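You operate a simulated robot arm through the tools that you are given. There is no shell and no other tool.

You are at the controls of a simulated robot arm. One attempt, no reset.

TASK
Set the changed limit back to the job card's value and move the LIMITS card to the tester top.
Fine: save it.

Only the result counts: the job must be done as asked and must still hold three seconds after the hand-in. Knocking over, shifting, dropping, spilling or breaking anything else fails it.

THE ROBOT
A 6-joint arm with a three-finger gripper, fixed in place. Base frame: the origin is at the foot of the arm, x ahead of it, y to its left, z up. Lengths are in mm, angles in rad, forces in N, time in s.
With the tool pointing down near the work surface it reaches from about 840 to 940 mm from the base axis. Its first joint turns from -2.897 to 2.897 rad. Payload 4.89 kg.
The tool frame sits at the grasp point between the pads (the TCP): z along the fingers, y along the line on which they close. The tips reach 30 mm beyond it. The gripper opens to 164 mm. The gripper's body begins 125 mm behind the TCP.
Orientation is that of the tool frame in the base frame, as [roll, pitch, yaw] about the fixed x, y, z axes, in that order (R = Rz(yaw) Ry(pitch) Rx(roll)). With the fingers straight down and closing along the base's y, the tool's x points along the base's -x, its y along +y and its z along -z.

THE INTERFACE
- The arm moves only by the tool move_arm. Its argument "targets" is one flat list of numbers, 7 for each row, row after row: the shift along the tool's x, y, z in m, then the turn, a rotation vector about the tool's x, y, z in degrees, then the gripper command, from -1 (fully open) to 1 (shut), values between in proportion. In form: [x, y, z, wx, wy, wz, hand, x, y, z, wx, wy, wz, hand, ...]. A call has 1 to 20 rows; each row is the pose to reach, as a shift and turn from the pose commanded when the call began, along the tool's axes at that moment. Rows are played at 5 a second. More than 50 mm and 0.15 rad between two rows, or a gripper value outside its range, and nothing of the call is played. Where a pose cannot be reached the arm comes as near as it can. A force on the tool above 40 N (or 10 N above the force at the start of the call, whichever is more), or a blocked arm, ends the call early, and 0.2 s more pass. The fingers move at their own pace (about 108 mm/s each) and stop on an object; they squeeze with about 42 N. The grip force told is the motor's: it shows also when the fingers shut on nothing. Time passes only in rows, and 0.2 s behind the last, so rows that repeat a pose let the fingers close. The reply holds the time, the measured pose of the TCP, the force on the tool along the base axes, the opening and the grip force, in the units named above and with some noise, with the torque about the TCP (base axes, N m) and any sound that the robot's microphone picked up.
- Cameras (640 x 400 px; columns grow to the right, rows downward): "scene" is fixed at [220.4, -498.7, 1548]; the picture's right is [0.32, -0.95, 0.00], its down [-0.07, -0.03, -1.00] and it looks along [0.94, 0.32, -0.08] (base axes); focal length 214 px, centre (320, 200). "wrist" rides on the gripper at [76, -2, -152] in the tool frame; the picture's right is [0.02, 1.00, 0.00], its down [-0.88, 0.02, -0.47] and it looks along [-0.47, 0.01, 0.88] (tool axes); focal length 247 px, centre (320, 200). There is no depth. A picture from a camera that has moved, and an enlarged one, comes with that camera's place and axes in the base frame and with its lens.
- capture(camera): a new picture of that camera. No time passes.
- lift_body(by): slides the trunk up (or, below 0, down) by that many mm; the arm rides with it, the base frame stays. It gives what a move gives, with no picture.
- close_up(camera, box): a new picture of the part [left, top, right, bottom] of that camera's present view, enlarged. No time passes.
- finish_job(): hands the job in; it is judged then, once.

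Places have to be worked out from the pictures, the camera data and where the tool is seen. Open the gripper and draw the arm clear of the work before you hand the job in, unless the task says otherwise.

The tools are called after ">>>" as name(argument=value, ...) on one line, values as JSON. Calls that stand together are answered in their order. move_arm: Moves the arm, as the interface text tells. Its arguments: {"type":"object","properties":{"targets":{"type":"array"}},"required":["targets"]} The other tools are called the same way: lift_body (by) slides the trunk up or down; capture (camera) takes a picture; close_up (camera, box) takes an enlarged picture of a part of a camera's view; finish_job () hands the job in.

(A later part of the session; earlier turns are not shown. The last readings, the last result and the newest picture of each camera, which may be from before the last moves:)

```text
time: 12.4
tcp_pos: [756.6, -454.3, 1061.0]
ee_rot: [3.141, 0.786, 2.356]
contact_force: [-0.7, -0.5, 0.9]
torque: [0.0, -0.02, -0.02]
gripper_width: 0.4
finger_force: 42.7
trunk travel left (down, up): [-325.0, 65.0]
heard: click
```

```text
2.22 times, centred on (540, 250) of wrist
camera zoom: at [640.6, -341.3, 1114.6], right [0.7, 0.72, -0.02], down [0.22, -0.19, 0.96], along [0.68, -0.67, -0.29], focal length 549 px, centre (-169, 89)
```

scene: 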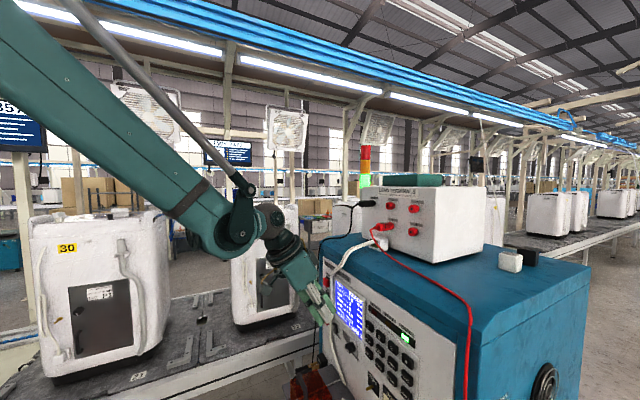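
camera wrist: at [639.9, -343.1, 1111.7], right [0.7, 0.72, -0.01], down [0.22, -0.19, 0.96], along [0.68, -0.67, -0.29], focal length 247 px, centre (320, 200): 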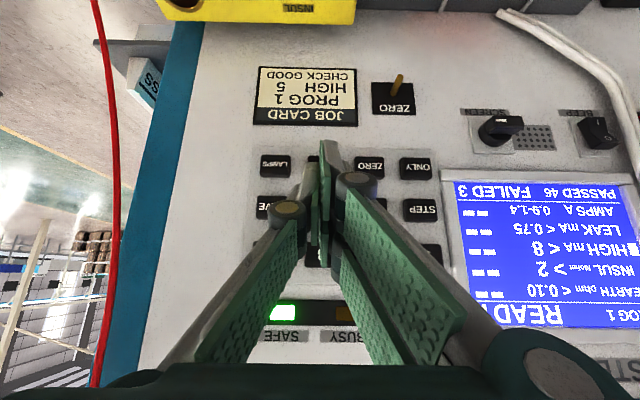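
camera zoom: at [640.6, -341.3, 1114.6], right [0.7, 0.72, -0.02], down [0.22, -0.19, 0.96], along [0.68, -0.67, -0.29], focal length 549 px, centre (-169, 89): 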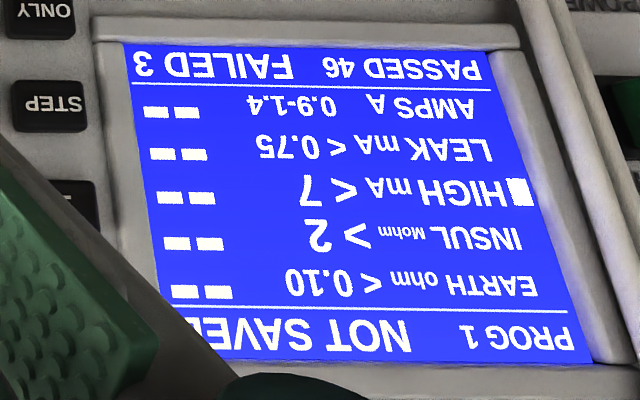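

HIGH now reads 7 and the header shows NOT SAVED. I press DOWN again.

>>> move_arm(targets=[-0.015, 0, 0.015, 0, 0, 0, 1, -0.024, 0, 0.024, 0, 0, 0, 1, -0.03, 0, 0.03, 0, 0, 0, 1, -0.03, 0, 0.03, 0, 0, 0, 1, -0.018, 0, 0.018, 0, 0, 0, 1, 0, 0, 0, 0, 0, 0, 1, 0, 0, 0, 0, 0, 0, 1])

>>> close_up(camera="wrist", box=[440, 160, 640, 340])

```text
time: 14.0
tcp_pos: [756.1, -453.5, 1059.4]
ee_rot: [3.14, 0.787, 2.355]
contact_force: [-0.1, 1.4, 0.6]
torque: [-0.03, 0.0, 0.0]
gripper_width: 0.1
finger_force: 41.6
trunk travel left (down, up): [-325.0, 65.0]
heard: click
```

```text
2.22 times, centred on (540, 250) of wrist
camera zoom: at [640.1, -340.7, 1113.0], right [0.7, 0.72, -0.02], down [0.22, -0.19, 0.96], along [0.68, -0.67, -0.29], focal length 549 px, centre (-169, 89)
```

zoom: 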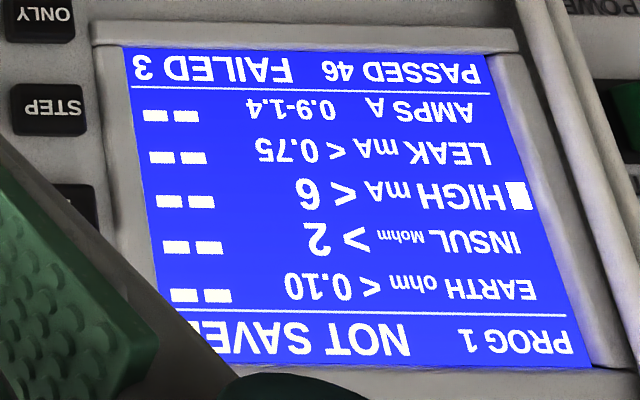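

HIGH is 6. One more press of DOWN.

>>> move_arm(targets=[-0.015, 0, 0.015, 0, 0, 0, 1, -0.024, 0, 0.024, 0, 0, 0, 1, -0.03, 0, 0.03, 0, 0, 0, 1, -0.03, 0, 0.03, 0, 0, 0, 1, -0.018, 0, 0.018, 0, 0, 0, 1, 0, 0, 0, 0, 0, 0, 1, 0, 0, 0, 0, 0, 0, 1])

>>> close_up(camera="wrist", box=[440, 160, 640, 340])

```text
time: 15.6
tcp_pos: [755.4, -453.8, 1059.9]
ee_rot: [3.141, 0.785, 2.359]
contact_force: [0.2, -0.3, 0.2]
torque: [-0.01, -0.02, 0.01]
gripper_width: 0.3
finger_force: 42.6
trunk travel left (down, up): [-325.0, 65.0]
heard: click
```

```text
2.22 times, centred on (540, 250) of wrist
camera zoom: at [640.8, -341.9, 1113.2], right [0.7, 0.72, -0.02], down [0.22, -0.19, 0.96], along [0.68, -0.67, -0.29], focal length 549 px, centre (-169, 89)
```

zoom: 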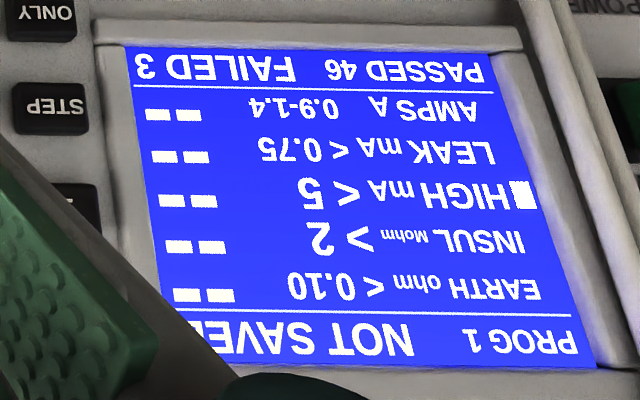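

HIGH is 5. I shift 49 mm to SAVE and press once.

>>> move_arm(targets=[0, -0.025, 0, 0, 0, 0, 1, 0, -0.049, 0, 0, 0, 0, 1, 0, -0.049, 0, 0, 0, 0, 1, -0.015, -0.049, 0.015, 0, 0, 0, 1, -0.024, -0.049, 0.024, 0, 0, 0, 1, -0.03, -0.049, 0.03, 0, 0, 0, 1, -0.03, -0.049, 0.03, 0, 0, 0, 1, -0.018, -0.049, 0.018, 0, 0, 0, 1, 0, -0.049, 0, 0, 0, 0, 1, 0, -0.049, 0, 0, 0, 0, 1])

>>> capture(camera="wrist")

>>> close_up(camera="scene", box=[325, 270, 425, 350])

```text
time: 17.8
tcp_pos: [722.5, -488.0, 1060.5]
ee_rot: [-3.141, 0.786, 2.355]
contact_force: [-0.1, 0.3, -0.4]
torque: [0.01, -0.03, 0.03]
gripper_width: 0.1
finger_force: 41.8
trunk travel left (down, up): [-325.0, 65.0]
heard: click
```

```text
taken
camera wrist: at [606.7, -375.7, 1113.9], right [0.7, 0.72, -0.02], down [0.22, -0.19, 0.96], along [0.68, -0.67, -0.29], focal length 247 px, centre (320, 200)
```

wrist: 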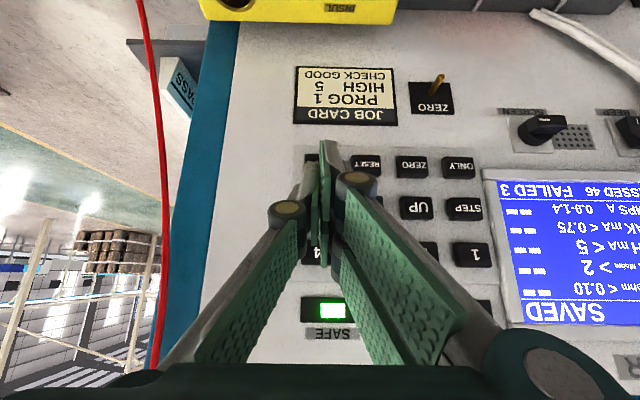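

```text
5.00 times, centred on (375, 310) of scene
camera zoom: at [220.4, -498.7, 1548.0], right [0.32, -0.95, 0.0], down [-0.07, -0.03, -1.0], along [0.94, 0.32, -0.08], focal length 1072 px, centre (45, -350)
```

zoom: 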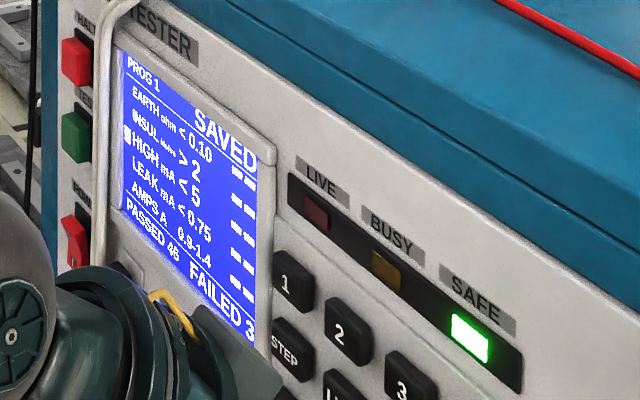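

The screen shows SAVED with HIGH < 5. Before picking the card I check that the place position above the tester top is reachable. I retreat, rise, and bring the tool back to vertical.

>>> move_arm(targets=[-0.0238, -0.005, -0.0328, 0, 5, 0, 1, -0.0476, -0.01, -0.0655, 0, 10, 0, 1, -0.0714, -0.015, -0.0983, 0, 15, 0, 1, -0.0952, -0.02, -0.131, 0, 20, 0, 1, -0.119, -0.025, -0.1638, 0, 25, 0, 1, -0.1428, -0.03, -0.1965, 0, 30, 0, 1, -0.1666, -0.035, -0.2293, 0, 35, 0, 1, -0.1904, -0.04, -0.262, 0, 40, 0, 1, -0.2142, -0.046, -0.2948, 0, 45, 0, 1, -0.2142, -0.046, -0.2948, 0, 45, 0, 1])

>>> capture(camera="wrist")

>>> capture(camera="scene")

```text
time: 20.0
tcp_pos: [649.8, -480.3, 1421.7]
ee_rot: [3.141, -0.001, 2.358]
contact_force: [0.2, 0.6, -0.5]
torque: [0.06, 0.01, 0.01]
gripper_width: 0.0
finger_force: 42.1
trunk travel left (down, up): [-325.0, 65.0]
```

```text
taken
camera wrist: at [594.0, -427.8, 1572.7], right [0.69, 0.72, 0.0], down [0.64, -0.61, 0.47], along [0.34, -0.33, -0.88], focal length 247 px, centre (320, 200)
```

wrist: 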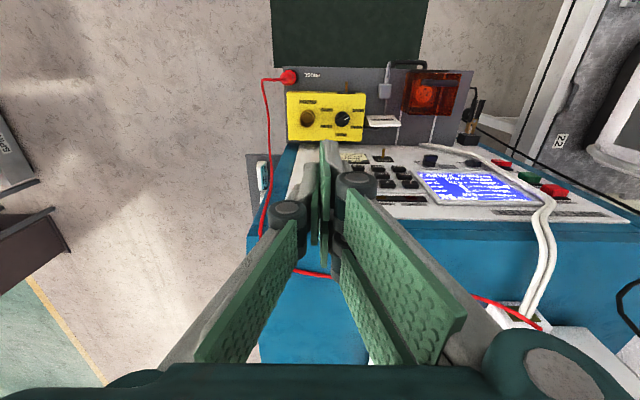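

```text
taken
```

scene: 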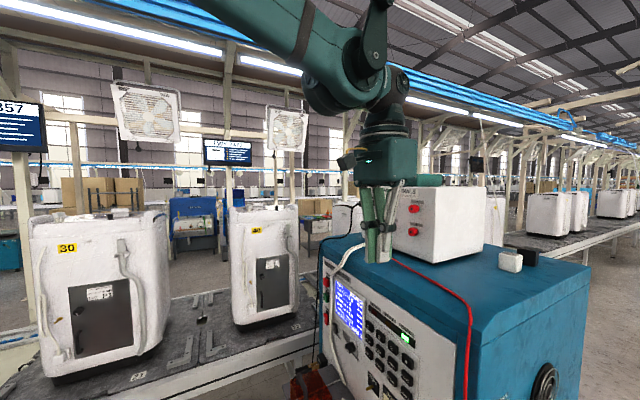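

Now I move forward over the free part of the top (t ≈ 120, s ≈ 1065) at z ≈ 1420 to test reach.

>>> move_arm(targets=[-0.045, 0, 0, 0, 0, 0, 1, -0.09, 0, 0, 0, 0, 0, 1, -0.135, 0, 0, 0, 0, 0, 1, -0.18, 0, 0, 0, 0, 0, 1, -0.225, 0, 0, 0, 0, 0, 1, -0.266, 0, 0, 0, 0, 0, 1, -0.266, 0, 0, 0, 0, 0, 1])

>>> capture(camera="wrist")

>>> capture(camera="scene")

```text
time: 21.6
tcp_pos: [840.4, -672.6, 1417.3]
ee_rot: [-3.141, 0.0, 2.357]
contact_force: [1.0, -1.4, -1.7]
torque: [0.2, 0.21, -0.01]
gripper_width: 0.0
finger_force: 41.8
trunk travel left (down, up): [-325.0, 65.0]
```

```text
taken
camera wrist: at [785.1, -620.8, 1569.8], right [0.69, 0.72, 0.0], down [0.64, -0.61, 0.47], along [0.34, -0.33, -0.88], focal length 247 px, centre (320, 200)
```

wrist: 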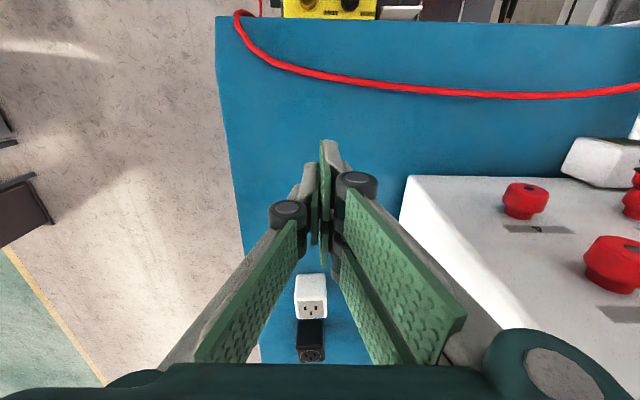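

```text
taken
```

scene: 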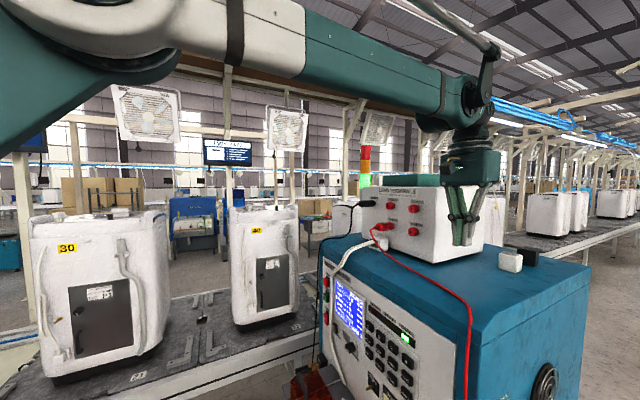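

The place position is reachable (t=118.6, s=1070). The area behind the red cable is free, with the lead box starting at t ≈ 225, s ≈ 1113. Now I go back, across and down to a viewing height above the LIMITS card.

>>> move_arm(targets=[0.045, 0, 0, 0, 0, 0, 1, 0.09, 0, 0, 0, 0, 0, 1, 0.135, 0, 0, 0, 0, 0, 1, 0.18, 0.0, 0, 0, 0, 0, 1, 0.225, 0, 0, 0, 0, 0, 1, 0.262, 0.02, 0, 0, 0, 0, 1, 0.262, 0.065, 0.02, 0, 0, 0, 1, 0.262, 0.1, 0.05, 0, 0, 0, 1, 0.262, 0.14, 0.075, 0, 0, 0, 1, 0.262, 0.17, 0.11, 0, 0, 0, 1, 0.262, 0.188, 0.15, 0, 0, 0, 1, 0.262, 0.188, 0.195, 0, 0, 0, 1, 0.262, 0.188, 0.24, 0, 0, 0, 1, 0.262, 0.188, 0.285, 0, 0, 0, 1, 0.262, 0.188, 0.32, 0, 0, 0, 1])

>>> capture(camera="wrist")

>>> capture(camera="scene")

```text
time: 24.8
tcp_pos: [785.9, -350.8, 1099.5]
ee_rot: [-3.14, 0.0, 2.357]
contact_force: [-0.6, 0.0, 0.4]
torque: [-0.01, -0.04, -0.01]
gripper_width: 0.0
finger_force: 42.0
trunk travel left (down, up): [-325.0, 65.0]
```

```text
taken
camera wrist: at [730.9, -299.0, 1251.4], right [0.69, 0.72, 0.0], down [0.64, -0.61, 0.47], along [0.34, -0.33, -0.88], focal length 247 px, centre (320, 200)
```

wrist: 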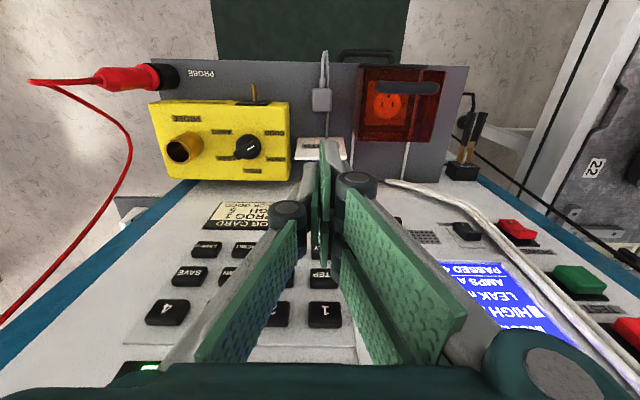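

```text
taken
```

scene: 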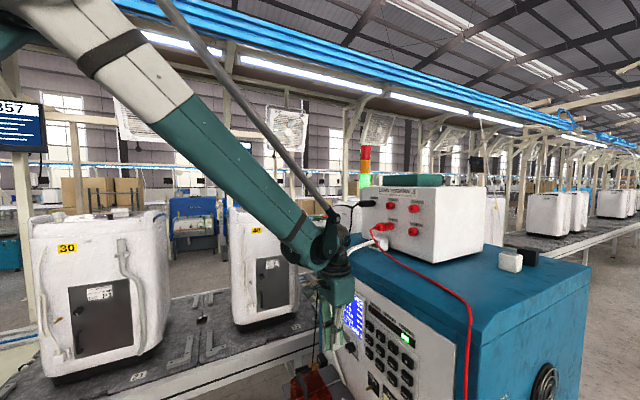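

TCP is at t=307.7, s=804, z=1100. I open the fingers to about 105 mm, which clears the view, and zoom on the card.

>>> move_arm(targets=[0, 0, 0, 0, 0, 0, -0.28, 0, 0, 0, 0, 0, 0, -0.28, 0, 0, 0, 0, 0, 0, -0.28])

>>> capture(camera="wrist")

>>> close_up(camera="wrist", box=[270, 80, 390, 200])

```text
time: 25.6
tcp_pos: [785.9, -351.1, 1101.6]
ee_rot: [-3.14, -0.001, 2.356]
contact_force: [-0.1, 0.8, -0.6]
torque: [0.0, -0.02, 0.02]
gripper_width: 104.9
finger_force: 0.0
trunk travel left (down, up): [-325.0, 65.0]
```

```text
taken
camera wrist: at [730.8, -299.1, 1251.9], right [0.69, 0.72, 0.0], down [0.64, -0.61, 0.47], along [0.34, -0.33, -0.88], focal length 247 px, centre (320, 200)
```

wrist: 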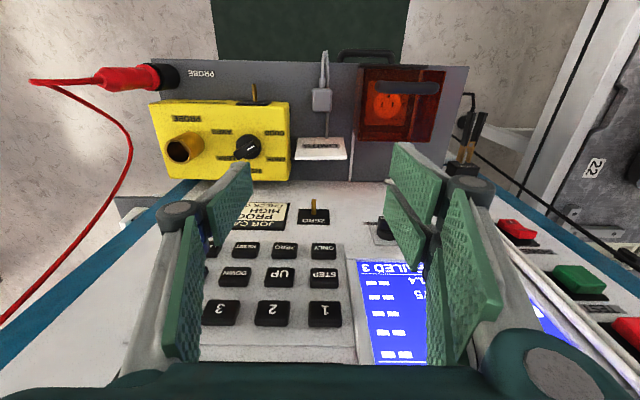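

```text
3.33 times, centred on (330, 140) of wrist
camera zoom: at [730.8, -299.1, 1251.9], right [0.69, 0.72, 0.0], down [0.64, -0.61, 0.47], along [0.34, -0.33, -0.88], focal length 823 px, centre (287, 400)
```

zoom: 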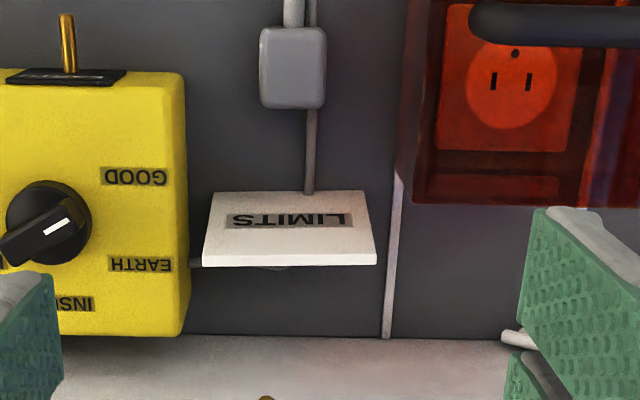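

I zoom in much further on the card to understand its profile and whatever is behind it.

>>> close_up(camera="wrist", box=[290, 125, 350, 170])

>>> close_up(camera="wrist", box=[150, 50, 470, 200])

```text
8.89 times, centred on (320, 148) of wrist
camera zoom: at [730.8, -299.1, 1251.9], right [0.69, 0.72, 0.0], down [0.64, -0.61, 0.47], along [0.34, -0.33, -0.88], focal length 2195 px, centre (320, 667)
```

zoom: 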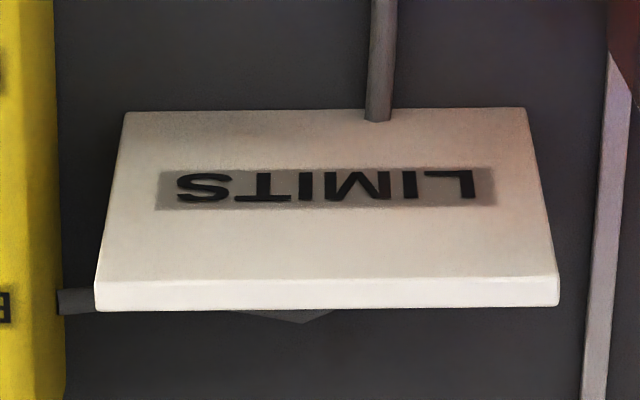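

```text
2.00 times, centred on (310, 125) of wrist
camera zoom: at [730.8, -299.1, 1251.9], right [0.69, 0.72, 0.0], down [0.64, -0.61, 0.47], along [0.34, -0.33, -0.88], focal length 494 px, centre (340, 350)
```

zoom: 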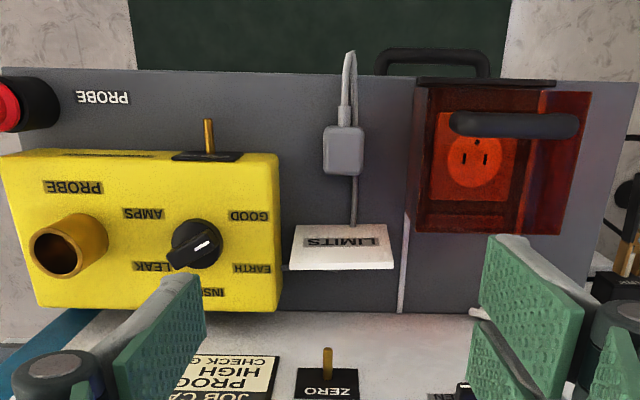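

The profile is unclear from straight ahead. I swing the camera to the left over the yellow box (staying well above it) to look at the card's side.

>>> move_arm(targets=[0.002, -0.012, 0.02, 0, 0, -7.5, -0.28, 0.004, -0.025, 0.04, 0, 0, -15, -0.28, 0.006, -0.037, 0.06, 0, 0, -22.5, -0.28, 0.008, -0.05, 0.08, 0, 0, -30, -0.28, 0.01, -0.062, 0.1, 0, 0, -37.5, -0.28, 0.01, -0.074, 0.12, 0, 0, -45, -0.28, 0.01, -0.074, 0.12, 0, 0, -45, -0.28])

>>> capture(camera="wrist")

>>> close_up(camera="wrist", box=[240, 120, 400, 240])

```text
time: 27.2
tcp_pos: [727.5, -396.8, 978.0]
ee_rot: [3.141, -0.002, -3.139]
contact_force: [-0.2, -0.7, -0.1]
torque: [0.02, 0.07, 0.02]
gripper_width: 104.9
finger_force: 0.1
trunk travel left (down, up): [-325.0, 65.0]
```

```text
taken
camera wrist: at [649.8, -398.3, 1130.7], right [-0.02, 1.0, 0.0], down [0.88, 0.02, 0.47], along [0.47, 0.01, -0.88], focal length 247 px, centre (320, 200)
```

wrist: 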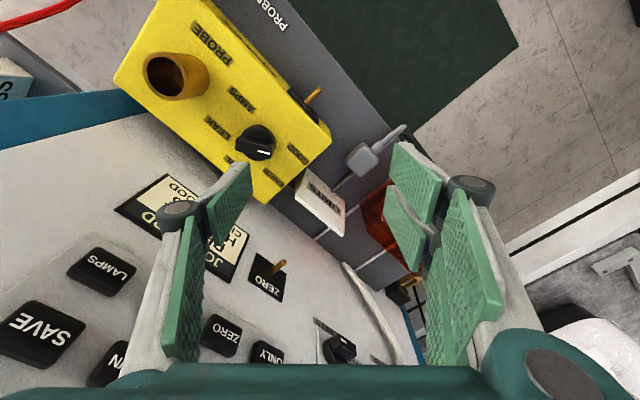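

```text
3.33 times, centred on (320, 180) of wrist
camera zoom: at [649.8, -398.3, 1130.7], right [-0.02, 1.0, 0.0], down [0.88, 0.02, 0.47], along [0.47, 0.01, -0.88], focal length 823 px, centre (320, 267)
```

zoom: 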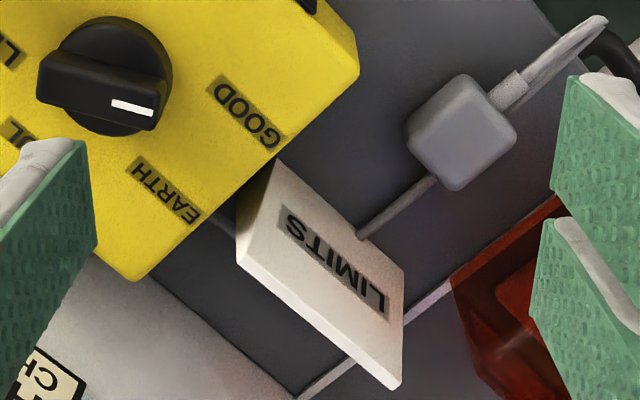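

The card's side is now visible. I zoom in on it.

>>> close_up(camera="wrist", box=[285, 155, 355, 225])

>>> close_up(camera="wrist", box=[285, 155, 325, 195])

```text
5.71 times, centred on (320, 190) of wrist
camera zoom: at [649.8, -398.3, 1130.7], right [-0.02, 1.0, 0.0], down [0.88, 0.02, 0.47], along [0.47, 0.01, -0.88], focal length 1411 px, centre (320, 257)
```

zoom: 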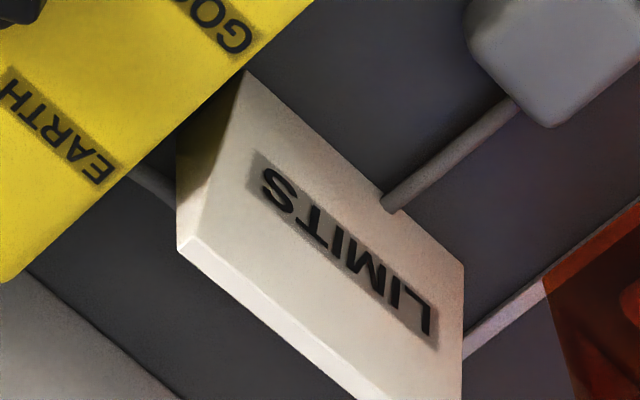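

```text
10.00 times, centred on (305, 175) of wrist
camera zoom: at [649.8, -398.3, 1130.7], right [-0.02, 1.0, 0.0], down [0.88, 0.02, 0.47], along [0.47, 0.01, -0.88], focal length 2470 px, centre (470, 450)
```

zoom: 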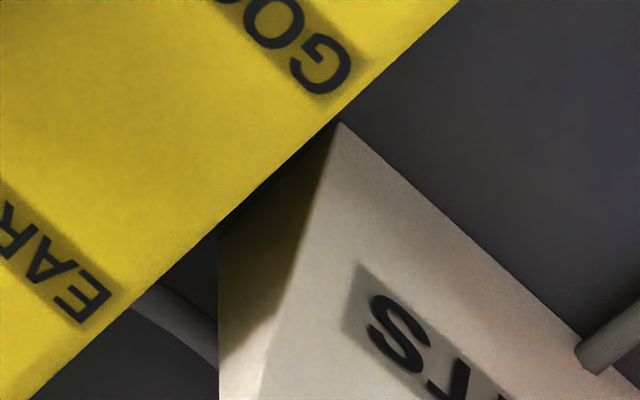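

The card is a solid wedge: bottom s ≈ 852–878, top s ≈ 860–868, z ≈ 762–848, t ≈ 263–352. The yellow box's right face is at t ≈ 245. I return to the square yaw at a safe distance from the panel, then tilt 15° so the gripper body stays off the panel.

>>> move_arm(targets=[-0.01, 0.008, 0, 0, 0, 7.5, -0.28, -0.02, 0.017, 0, 0, 0, 15, -0.28, -0.029, 0.025, 0, 0, 0, 22.5, -0.28, -0.038, 0.034, 0, 0, 0, 30, -0.28, -0.048, 0.042, 0, 0, 0, 37.5, -0.28, -0.057, 0.05, 0, 0, 0, 45, -0.28, -0.057, 0.05, 0, 0, 0, 45, -0.28])

>>> move_arm(targets=[0, 0, 0, 0, -5, 0, -0.28, 0, 0, 0, 0, -10, 0, -0.28, 0, 0, 0, 0, -15, 0, -0.28, 0, 0, 0, 0, -15, 0, -0.28])

>>> capture(camera="wrist")

```text
time: 28.8
tcp_pos: [782.9, -345.9, 979.0]
ee_rot: [3.141, 0.0, 2.357]
contact_force: [0.9, -0.1, -0.3]
torque: [-0.01, 0.04, 0.0]
gripper_width: 104.8
finger_force: 0.1
trunk travel left (down, up): [-325.0, 65.0]
```

```text
time: 29.8
tcp_pos: [783.5, -344.4, 979.7]
ee_rot: [3.141, 0.263, 2.356]
contact_force: [-0.6, 1.0, 0.5]
torque: [-0.03, -0.02, 0.01]
gripper_width: 105.1
finger_force: 0.1
trunk travel left (down, up): [-325.0, 65.0]
```

```text
taken
camera wrist: at [700.9, -266.0, 1106.5], right [0.69, 0.72, -0.01], down [0.53, -0.5, 0.69], along [0.49, -0.48, -0.73], focal length 247 px, centre (320, 200)
```

wrist: 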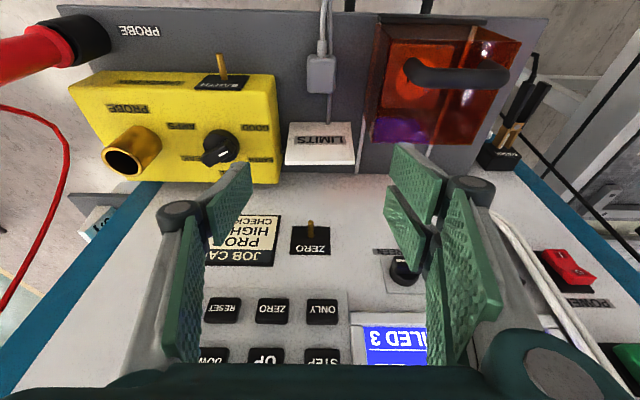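

TCP is at t=310.5, s=797.5, z=980 with 15° tilt. I zoom on the card from here to refine its left and right edges and the gap to the yellow box.

>>> close_up(camera="wrist", box=[255, 95, 385, 195])

```text
4.00 times, centred on (320, 145) of wrist
camera zoom: at [700.9, -266.0, 1106.5], right [0.69, 0.72, -0.01], down [0.53, -0.5, 0.69], along [0.49, -0.48, -0.73], focal length 988 px, centre (320, 420)
```

zoom: 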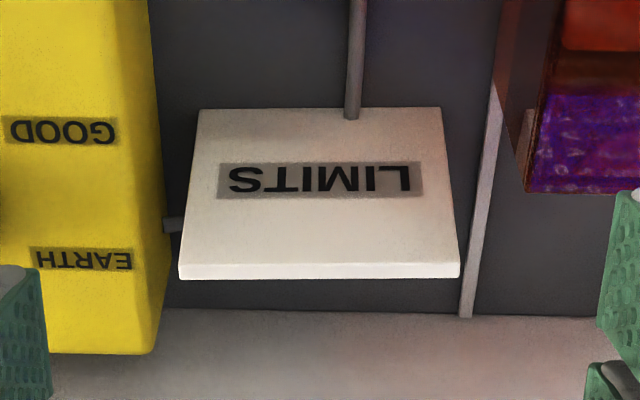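

The card spans t ≈ 264–353.5 with its top at z ≈ 846. The yellow box is only about 15 mm away and has its top at z ≈ 832. I'll grip just the upper 17–20 mm of the card, so the left finger barely dips below the yellow box's edge. First I hover at z=930.

>>> move_arm(targets=[-0.016, 0, 0.021, 0, 0, 0, -0.22, -0.032, 0, 0.043, 0, 0, 0, -0.22, -0.047, 0, 0.0643, 0, 0, 0, -0.22, -0.047, 0, 0.0643, 0, 0, 0, -0.22])

>>> capture(camera="wrist")

>>> close_up(camera="wrist", box=[230, 90, 410, 210])

>>> close_up(camera="scene", box=[280, 250, 440, 400])

```text
time: 30.8
tcp_pos: [825.0, -389.0, 929.9]
ee_rot: [3.141, 0.261, 2.356]
contact_force: [0.6, -1.2, 0.2]
torque: [0.0, 0.02, 0.0]
gripper_width: 100.2
finger_force: 0.0
trunk travel left (down, up): [-325.0, 65.0]
```

```text
taken
camera wrist: at [745.1, -310.5, 1057.4], right [0.69, 0.72, -0.01], down [0.53, -0.5, 0.68], along [0.49, -0.48, -0.73], focal length 247 px, centre (320, 200)
```

wrist: 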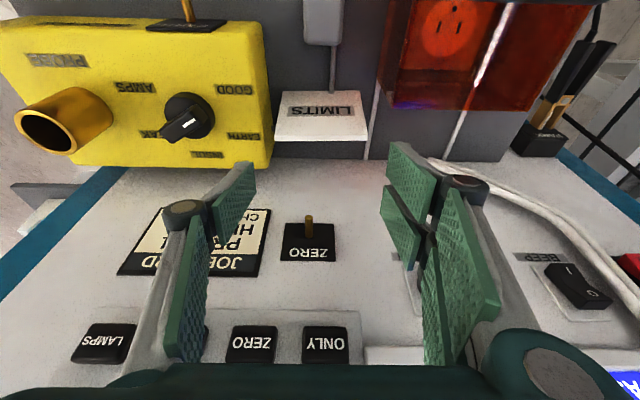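

```text
3.33 times, centred on (320, 150) of wrist
camera zoom: at [745.1, -310.5, 1057.4], right [0.69, 0.72, -0.01], down [0.53, -0.5, 0.68], along [0.49, -0.48, -0.73], focal length 823 px, centre (320, 367)
```

zoom: 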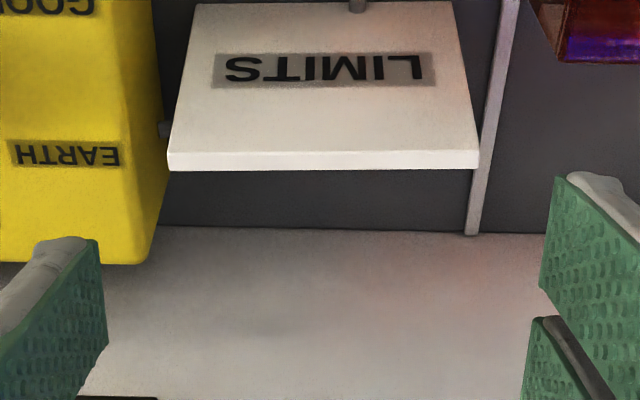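

```text
2.67 times, centred on (360, 325) of scene
camera zoom: at [220.4, -498.7, 1548.0], right [0.32, -0.95, 0.0], down [-0.07, -0.03, -1.0], along [0.94, 0.32, -0.08], focal length 572 px, centre (213, -133)
```

zoom: 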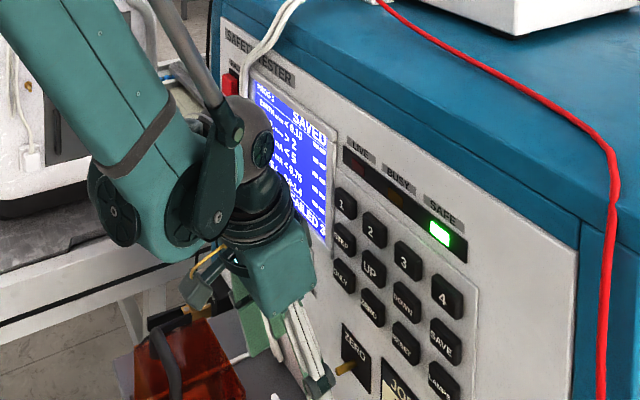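

The card edges stay consistent (t 264–353.5). I shift 2.7 mm to the right to centre between the yellow box and the card edge, then descend to just above the card and look.

>>> move_arm(targets=[0, 0.0027, 0, 0, 0, 0, -0.22, 0.006, 0.0027, 0.0245, 0, 0, 0, -0.22, 0.0115, 0.0027, 0.0485, 0, 0, 0, -0.22, 0.0115, 0.0027, 0.0485, 0, 0, 0, -0.22])

>>> capture(camera="wrist")

>>> close_up(camera="wrist", box=[210, 60, 430, 210])

```text
time: 31.8
tcp_pos: [830.0, -389.9, 880.2]
ee_rot: [3.141, 0.263, 2.356]
contact_force: [0.0, -0.8, -0.1]
torque: [0.01, 0.08, -0.01]
gripper_width: 100.2
finger_force: 0.1
trunk travel left (down, up): [-325.0, 65.0]
```

```text
taken
camera wrist: at [749.0, -310.5, 1007.1], right [0.69, 0.72, -0.01], down [0.53, -0.5, 0.68], along [0.49, -0.48, -0.73], focal length 247 px, centre (320, 200)
```

wrist: 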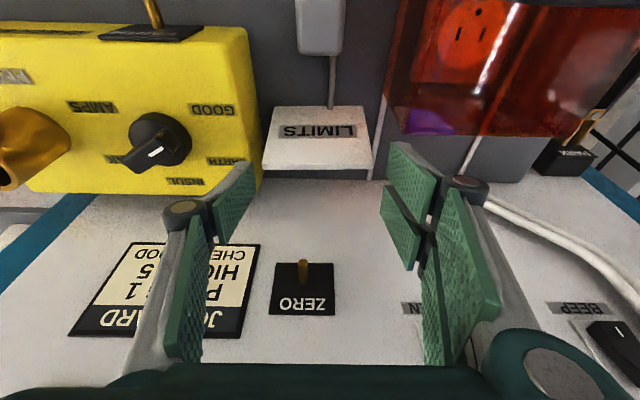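

```text
2.67 times, centred on (320, 135) of wrist
camera zoom: at [749.0, -310.5, 1007.1], right [0.69, 0.72, -0.01], down [0.53, -0.5, 0.68], along [0.49, -0.48, -0.73], focal length 659 px, centre (320, 373)
```

zoom: 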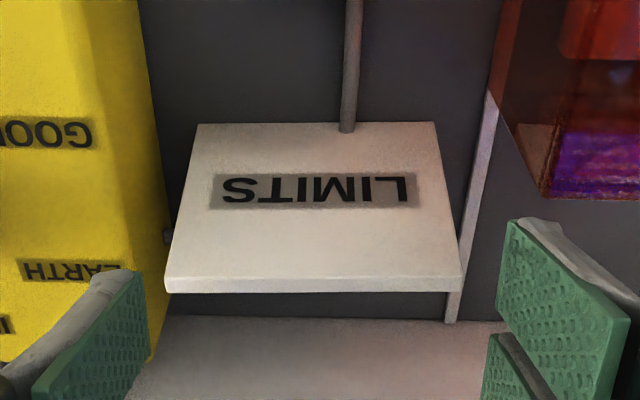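

TCP is at t=311.2, s≈861, z=880, and both fingers straddle the card. I descend 22 mm so the tips sit beside the card's top 20 mm.

>>> move_arm(targets=[0.0028, 0, 0.0105, 0, 0, 0, -0.22, 0.0057, 0, 0.0213, 0, 0, 0, -0.22, 0.0057, 0, 0.0213, 0, 0, 0, -0.22])

>>> capture(camera="wrist")

>>> close_up(camera="wrist", box=[210, 60, 430, 210])

```text
time: 32.6
tcp_pos: [830.1, -388.9, 858.4]
ee_rot: [3.141, 0.261, 2.356]
contact_force: [3.3, -3.7, 1.2]
torque: [0.07, -0.07, -0.28]
gripper_width: 100.2
finger_force: 0.0
trunk travel left (down, up): [-325.0, 65.0]
```

```text
taken
camera wrist: at [748.7, -310.6, 985.4], right [0.69, 0.72, -0.01], down [0.53, -0.5, 0.69], along [0.49, -0.48, -0.73], focal length 247 px, centre (320, 200)
```

wrist: 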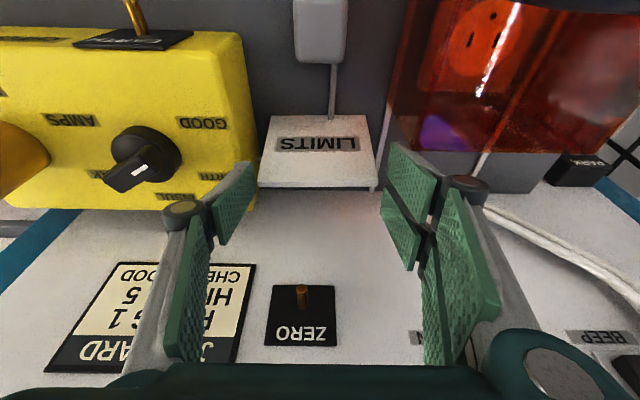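

```text
2.67 times, centred on (320, 135) of wrist
camera zoom: at [748.7, -310.6, 985.4], right [0.69, 0.72, -0.01], down [0.53, -0.5, 0.69], along [0.49, -0.48, -0.73], focal length 659 px, centre (320, 373)
```

zoom: 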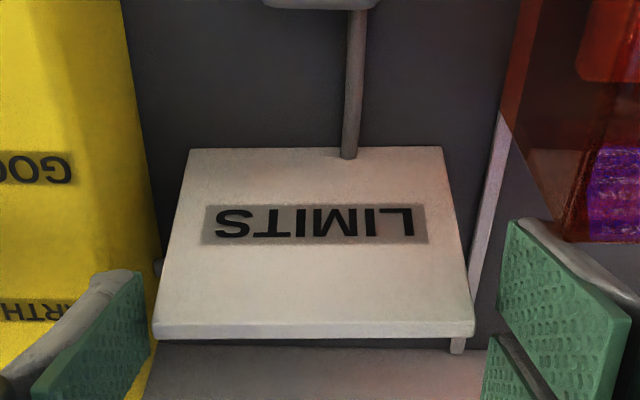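

There is an unexpected ~5 N push toward the panel on the right finger. The pictures show the right finger is a two-pronged fork (prongs about ±9 to ±27 mm off the axis), so its rear prong is touching the back of the red cover. I move 10 mm toward the panel, which clears the cover and also lines one prong up with the card's thin top.

>>> move_arm(targets=[-0.005, 0, 0.0013, 0, 0, 0, -0.22, -0.0097, 0, 0.0026, 0, 0, 0, -0.22, -0.0097, 0, 0.0026, 0, 0, 0, -0.22])

>>> capture(camera="wrist")

>>> close_up(camera="wrist", box=[210, 60, 430, 280])

>>> close_up(camera="scene", box=[280, 330, 400, 400])

```text
time: 33.4
tcp_pos: [836.1, -395.3, 857.8]
ee_rot: [3.141, 0.261, 2.356]
contact_force: [0.0, 0.6, -1.0]
torque: [0.01, 0.03, 0.0]
gripper_width: 100.2
finger_force: 0.0
trunk travel left (down, up): [-325.0, 65.0]
```

```text
taken
camera wrist: at [755.1, -317.0, 984.9], right [0.69, 0.72, -0.01], down [0.53, -0.5, 0.68], along [0.49, -0.48, -0.73], focal length 247 px, centre (320, 200)
```

wrist: 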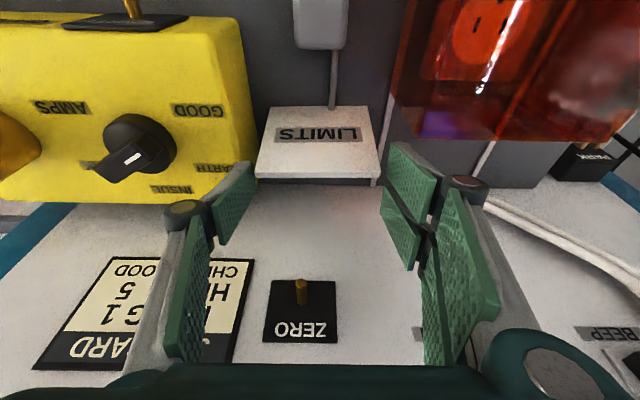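

```text
1.82 times, centred on (320, 170) of wrist
camera zoom: at [755.1, -317.0, 984.9], right [0.69, 0.72, -0.01], down [0.53, -0.5, 0.68], along [0.49, -0.48, -0.73], focal length 449 px, centre (320, 254)
```

zoom: 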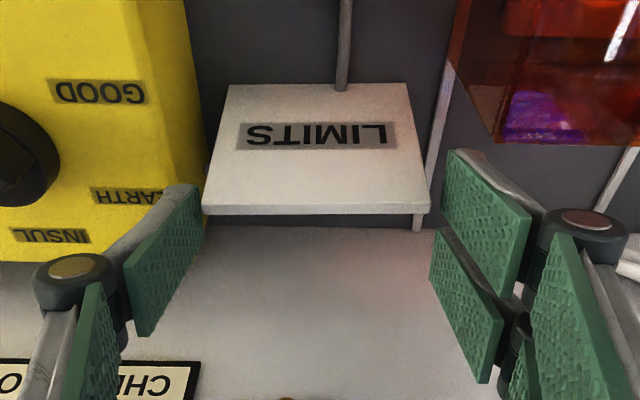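

```text
5.33 times, centred on (340, 365) of scene
camera zoom: at [220.4, -498.7, 1548.0], right [0.32, -0.95, 0.0], down [-0.07, -0.03, -1.0], along [0.94, 0.32, -0.08], focal length 1144 px, centre (213, -680)
```

zoom: 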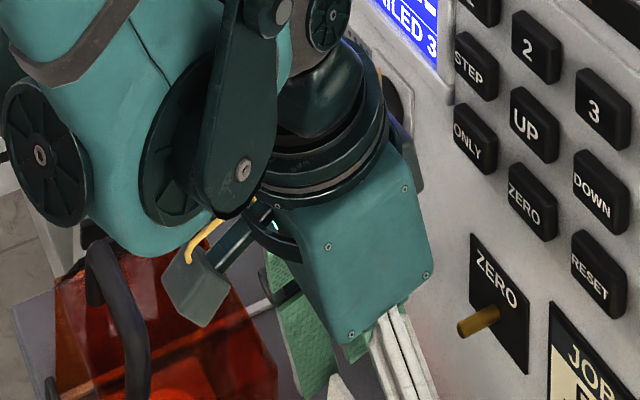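

Contact is gone and the fork's clearance to the red cover is good. I fine-adjust: 3 mm back so both the left prong and the right rear prong overlap the card's thickness, and 4 mm down. Then I close gently.

>>> move_arm(targets=[0.0039, 0, 0.0031, 0, 0, 0, -0.22, 0.0039, 0, 0.0031, 0, 0, 0, -0.22])

>>> move_arm(targets=[0, 0, 0, 0, 0, 0, -0.16, 0, 0, 0, 0, 0, 0, -0.12])

>>> close_up(camera="wrist", box=[210, 60, 430, 280])

```text
time: 34.0
tcp_pos: [833.8, -393.1, 853.8]
ee_rot: [-3.141, 0.263, 2.358]
contact_force: [-0.4, 0.1, 0.7]
torque: [-0.03, -0.02, -0.03]
gripper_width: 100.1
finger_force: 0.1
trunk travel left (down, up): [-325.0, 65.0]
```

```text
time: 34.6
tcp_pos: [835.4, -392.7, 853.7]
ee_rot: [3.141, 0.261, 2.357]
contact_force: [-0.1, -0.1, 0.1]
torque: [0.02, -0.02, 0.02]
gripper_width: 91.8
finger_force: 0.0
trunk travel left (down, up): [-325.0, 65.0]
```

```text
1.82 times, centred on (320, 170) of wrist
camera zoom: at [753.6, -314.9, 980.9], right [0.69, 0.72, -0.01], down [0.53, -0.5, 0.69], along [0.49, -0.48, -0.73], focal length 449 px, centre (320, 254)
```

zoom: 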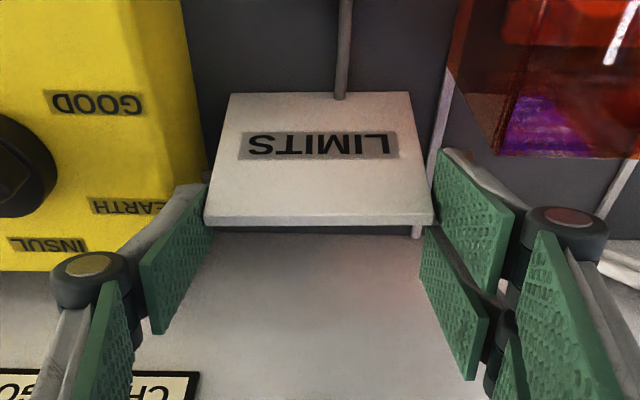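

The fingers sit just off both sides of the card at 92 mm. I close on it.

>>> move_arm(targets=[0, 0, 0, 0, 0, 0, -0.08, 0, 0, 0, 0, 0, 0, 0.1, 0, 0, 0, 0, 0, 0, 0.4, 0, 0, 0, 0, 0, 0, 1, 0, 0, 0, 0, 0, 0, 1])

>>> close_up(camera="wrist", box=[210, 60, 430, 280])

```text
time: 35.8
tcp_pos: [833.6, -393.1, 854.9]
ee_rot: [-3.142, 0.263, 2.357]
contact_force: [0.4, -0.2, 3.5]
torque: [-0.05, 0.03, 0.05]
gripper_width: 88.7
finger_force: 42.3
trunk travel left (down, up): [-325.0, 65.0]
```

```text
1.82 times, centred on (320, 170) of wrist
camera zoom: at [753.5, -314.9, 981.1], right [0.69, 0.72, -0.01], down [0.53, -0.5, 0.69], along [0.49, -0.48, -0.73], focal length 449 px, centre (320, 254)
```

zoom: 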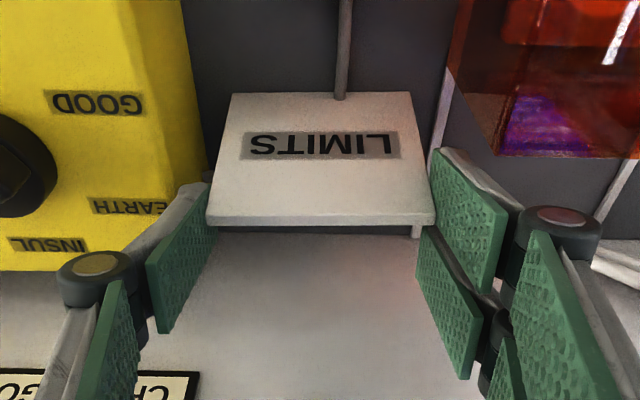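

Gripped at 88.7 mm with 42 N. I lift straight up 20 mm and check that the card comes along level.

>>> move_arm(targets=[-0.0013, 0, -0.0048, 0, 0, 0, 1, -0.0026, 0, -0.0097, 0, 0, 0, 1, -0.0052, 0, -0.0193, 0, 0, 0, 1, -0.0052, 0, -0.0193, 0, 0, 0, 1])

>>> capture(camera="wrist")

>>> close_up(camera="wrist", box=[210, 60, 430, 280])

```text
time: 36.8
tcp_pos: [835.0, -393.9, 873.0]
ee_rot: [-3.141, 0.263, 2.356]
contact_force: [0.2, 0.2, -0.3]
torque: [0.01, 0.03, 0.02]
gripper_width: 88.8
finger_force: 42.4
trunk travel left (down, up): [-325.0, 65.0]
```

```text
taken
camera wrist: at [753.7, -315.5, 1000.7], right [0.69, 0.72, -0.01], down [0.53, -0.5, 0.69], along [0.49, -0.48, -0.73], focal length 247 px, centre (320, 200)
```

wrist: 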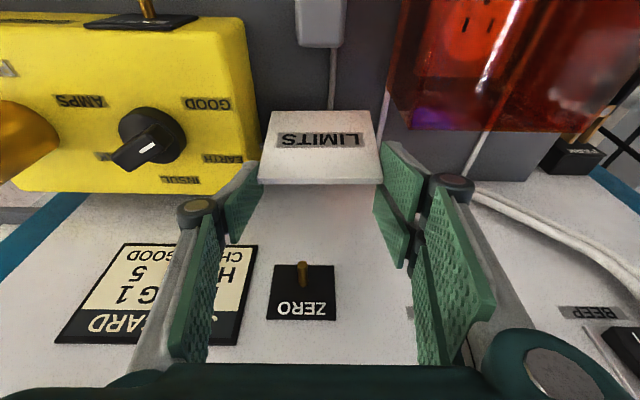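

```text
1.82 times, centred on (320, 170) of wrist
camera zoom: at [753.7, -315.5, 1000.7], right [0.69, 0.72, -0.01], down [0.53, -0.5, 0.69], along [0.49, -0.48, -0.73], focal length 449 px, centre (320, 254)
```

zoom: 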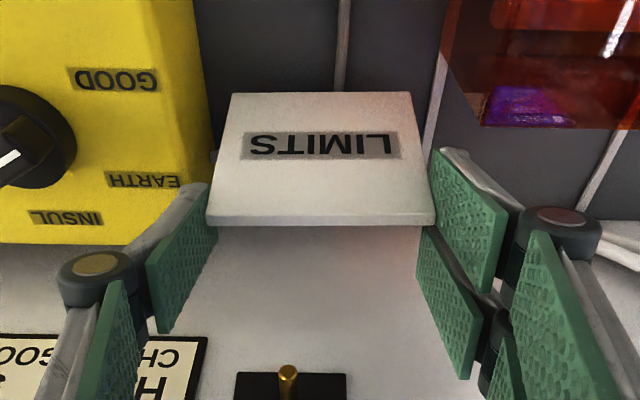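

The card lifted cleanly and level, with no contact force. I now raise it straight up, then up and slightly back from the panel.

>>> move_arm(targets=[-0.0065, 0, -0.0242, 0, 0, 0, 1, -0.013, 0, -0.0483, 0, 0, 0, 1, -0.0195, 0, -0.0725, 0, 0, 0, 1, -0.026, 0, -0.097, 0, 0, 0, 1, -0.0329, 0, -0.1227, 0, 0, 0, 1, -0.0339, -0.006, -0.1535, 0, 0, 0, 1, -0.0349, -0.012, -0.1843, 0, 0, 0, 1, -0.0359, -0.018, -0.2151, 0, 0, 0, 1, -0.0369, -0.024, -0.2459, 0, 0, 0, 1, -0.0379, -0.03, -0.2767, 0, 0, 0, 1, -0.0389, -0.036, -0.3074, 0, 0, 0, 1, -0.0399, -0.042, -0.3382, 0, 0, 0, 1, -0.0409, -0.048, -0.369, 0, 0, 0, 1, -0.0419, -0.054, -0.3998, 0, 0, 0, 1, -0.0429, -0.06, -0.4306, 0, 0, 0, 1])

>>> capture(camera="wrist")

>>> capture(camera="scene")

```text
time: 40.0
tcp_pos: [742.7, -387.3, 1302.4]
ee_rot: [-3.141, 0.26, 2.357]
contact_force: [0.2, 0.4, -1.2]
torque: [0.02, 0.02, -0.01]
gripper_width: 88.6
finger_force: 42.1
trunk travel left (down, up): [-325.0, 65.0]
```

```text
taken
camera wrist: at [662.0, -308.4, 1428.6], right [0.69, 0.72, -0.01], down [0.53, -0.5, 0.68], along [0.49, -0.48, -0.73], focal length 247 px, centre (320, 200)
```

wrist: 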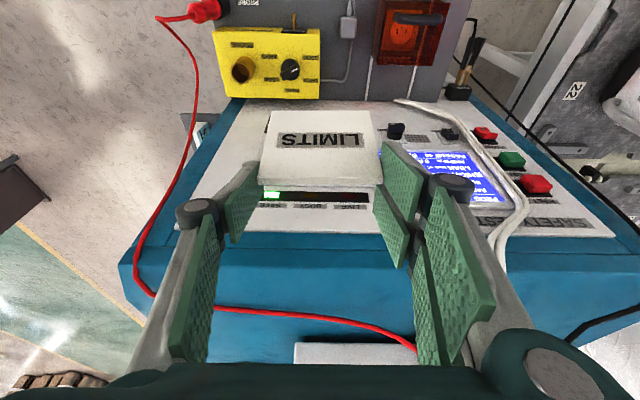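

```text
taken
```

scene: 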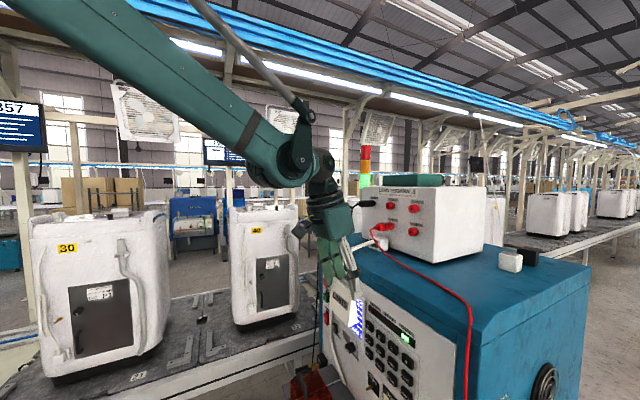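

The card is held firmly and is now visible from the scene camera. I raise it further, shift to t ≈ 110, then move forward over the tester top with about 60 mm of clearance.

>>> move_arm(targets=[-0.0051, -0.0201, -0.019, 0, 0, 0, 1, -0.0102, -0.0403, -0.0381, 0, 0, 0, 1, -0.0153, -0.0604, -0.0571, 0, 0, 0, 1, -0.0204, -0.0806, -0.0762, 0, 0, 0, 1, -0.0255, -0.1007, -0.0952, 0, 0, 0, 1, -0.0306, -0.1209, -0.1143, 0, 0, 0, 1, -0.0357, -0.141, -0.1333, 0, 0, 0, 1, -0.0621, -0.141, -0.1262, 0, 0, 0, 1, -0.0885, -0.141, -0.1192, 0, 0, 0, 1, -0.1148, -0.141, -0.1121, 0, 0, 0, 1, -0.1412, -0.141, -0.105, 0, 0, 0, 1, -0.1676, -0.141, -0.0979, 0, 0, 0, 1, -0.194, -0.141, -0.0909, 0, 0, 0, 1, -0.2203, -0.141, -0.0838, 0, 0, 0, 1, -0.2467, -0.141, -0.0767, 0, 0, 0, 1, -0.273, -0.141, -0.0697, 0, 0, 0, 1, -0.2994, -0.141, -0.0626, 0, 0, 0, 1, -0.2994, -0.141, -0.0626, 0, 0, 0, 1])

>>> capture(camera="wrist")

>>> capture(camera="scene")

>>> close_up(camera="scene", box=[400, 180, 540, 310])

```text
time: 43.8
tcp_pos: [837.8, -682.1, 1436.7]
ee_rot: [-3.141, 0.262, 2.356]
contact_force: [0.8, -0.3, -1.3]
torque: [0.1, 0.08, -0.02]
gripper_width: 88.3
finger_force: 42.3
trunk travel left (down, up): [-325.0, 65.0]
```

```text
taken
camera wrist: at [755.5, -603.6, 1564.3], right [0.69, 0.72, -0.01], down [0.53, -0.5, 0.68], along [0.49, -0.48, -0.73], focal length 247 px, centre (320, 200)
```

wrist: 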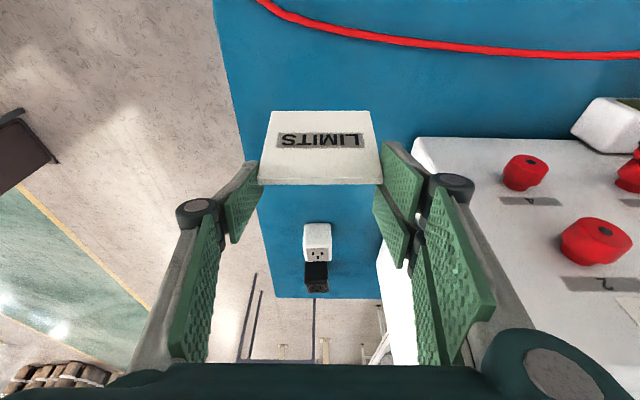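

```text
taken
```

scene: 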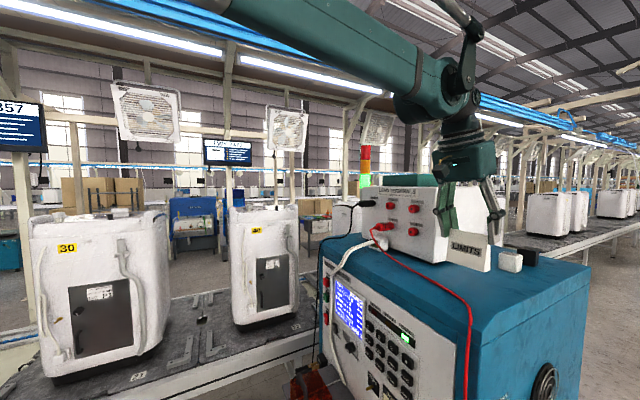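

```text
3.08 times, centred on (470, 245) of scene
camera zoom: at [220.4, -498.7, 1548.0], right [0.32, -0.95, 0.0], down [-0.07, -0.03, -1.0], along [0.94, 0.32, -0.08], focal length 660 px, centre (-142, 62)
```

zoom: 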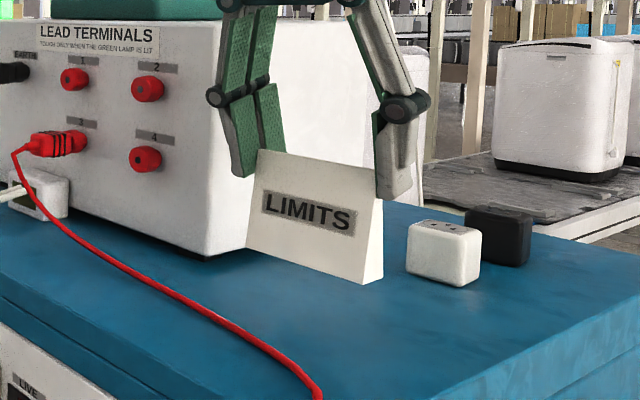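

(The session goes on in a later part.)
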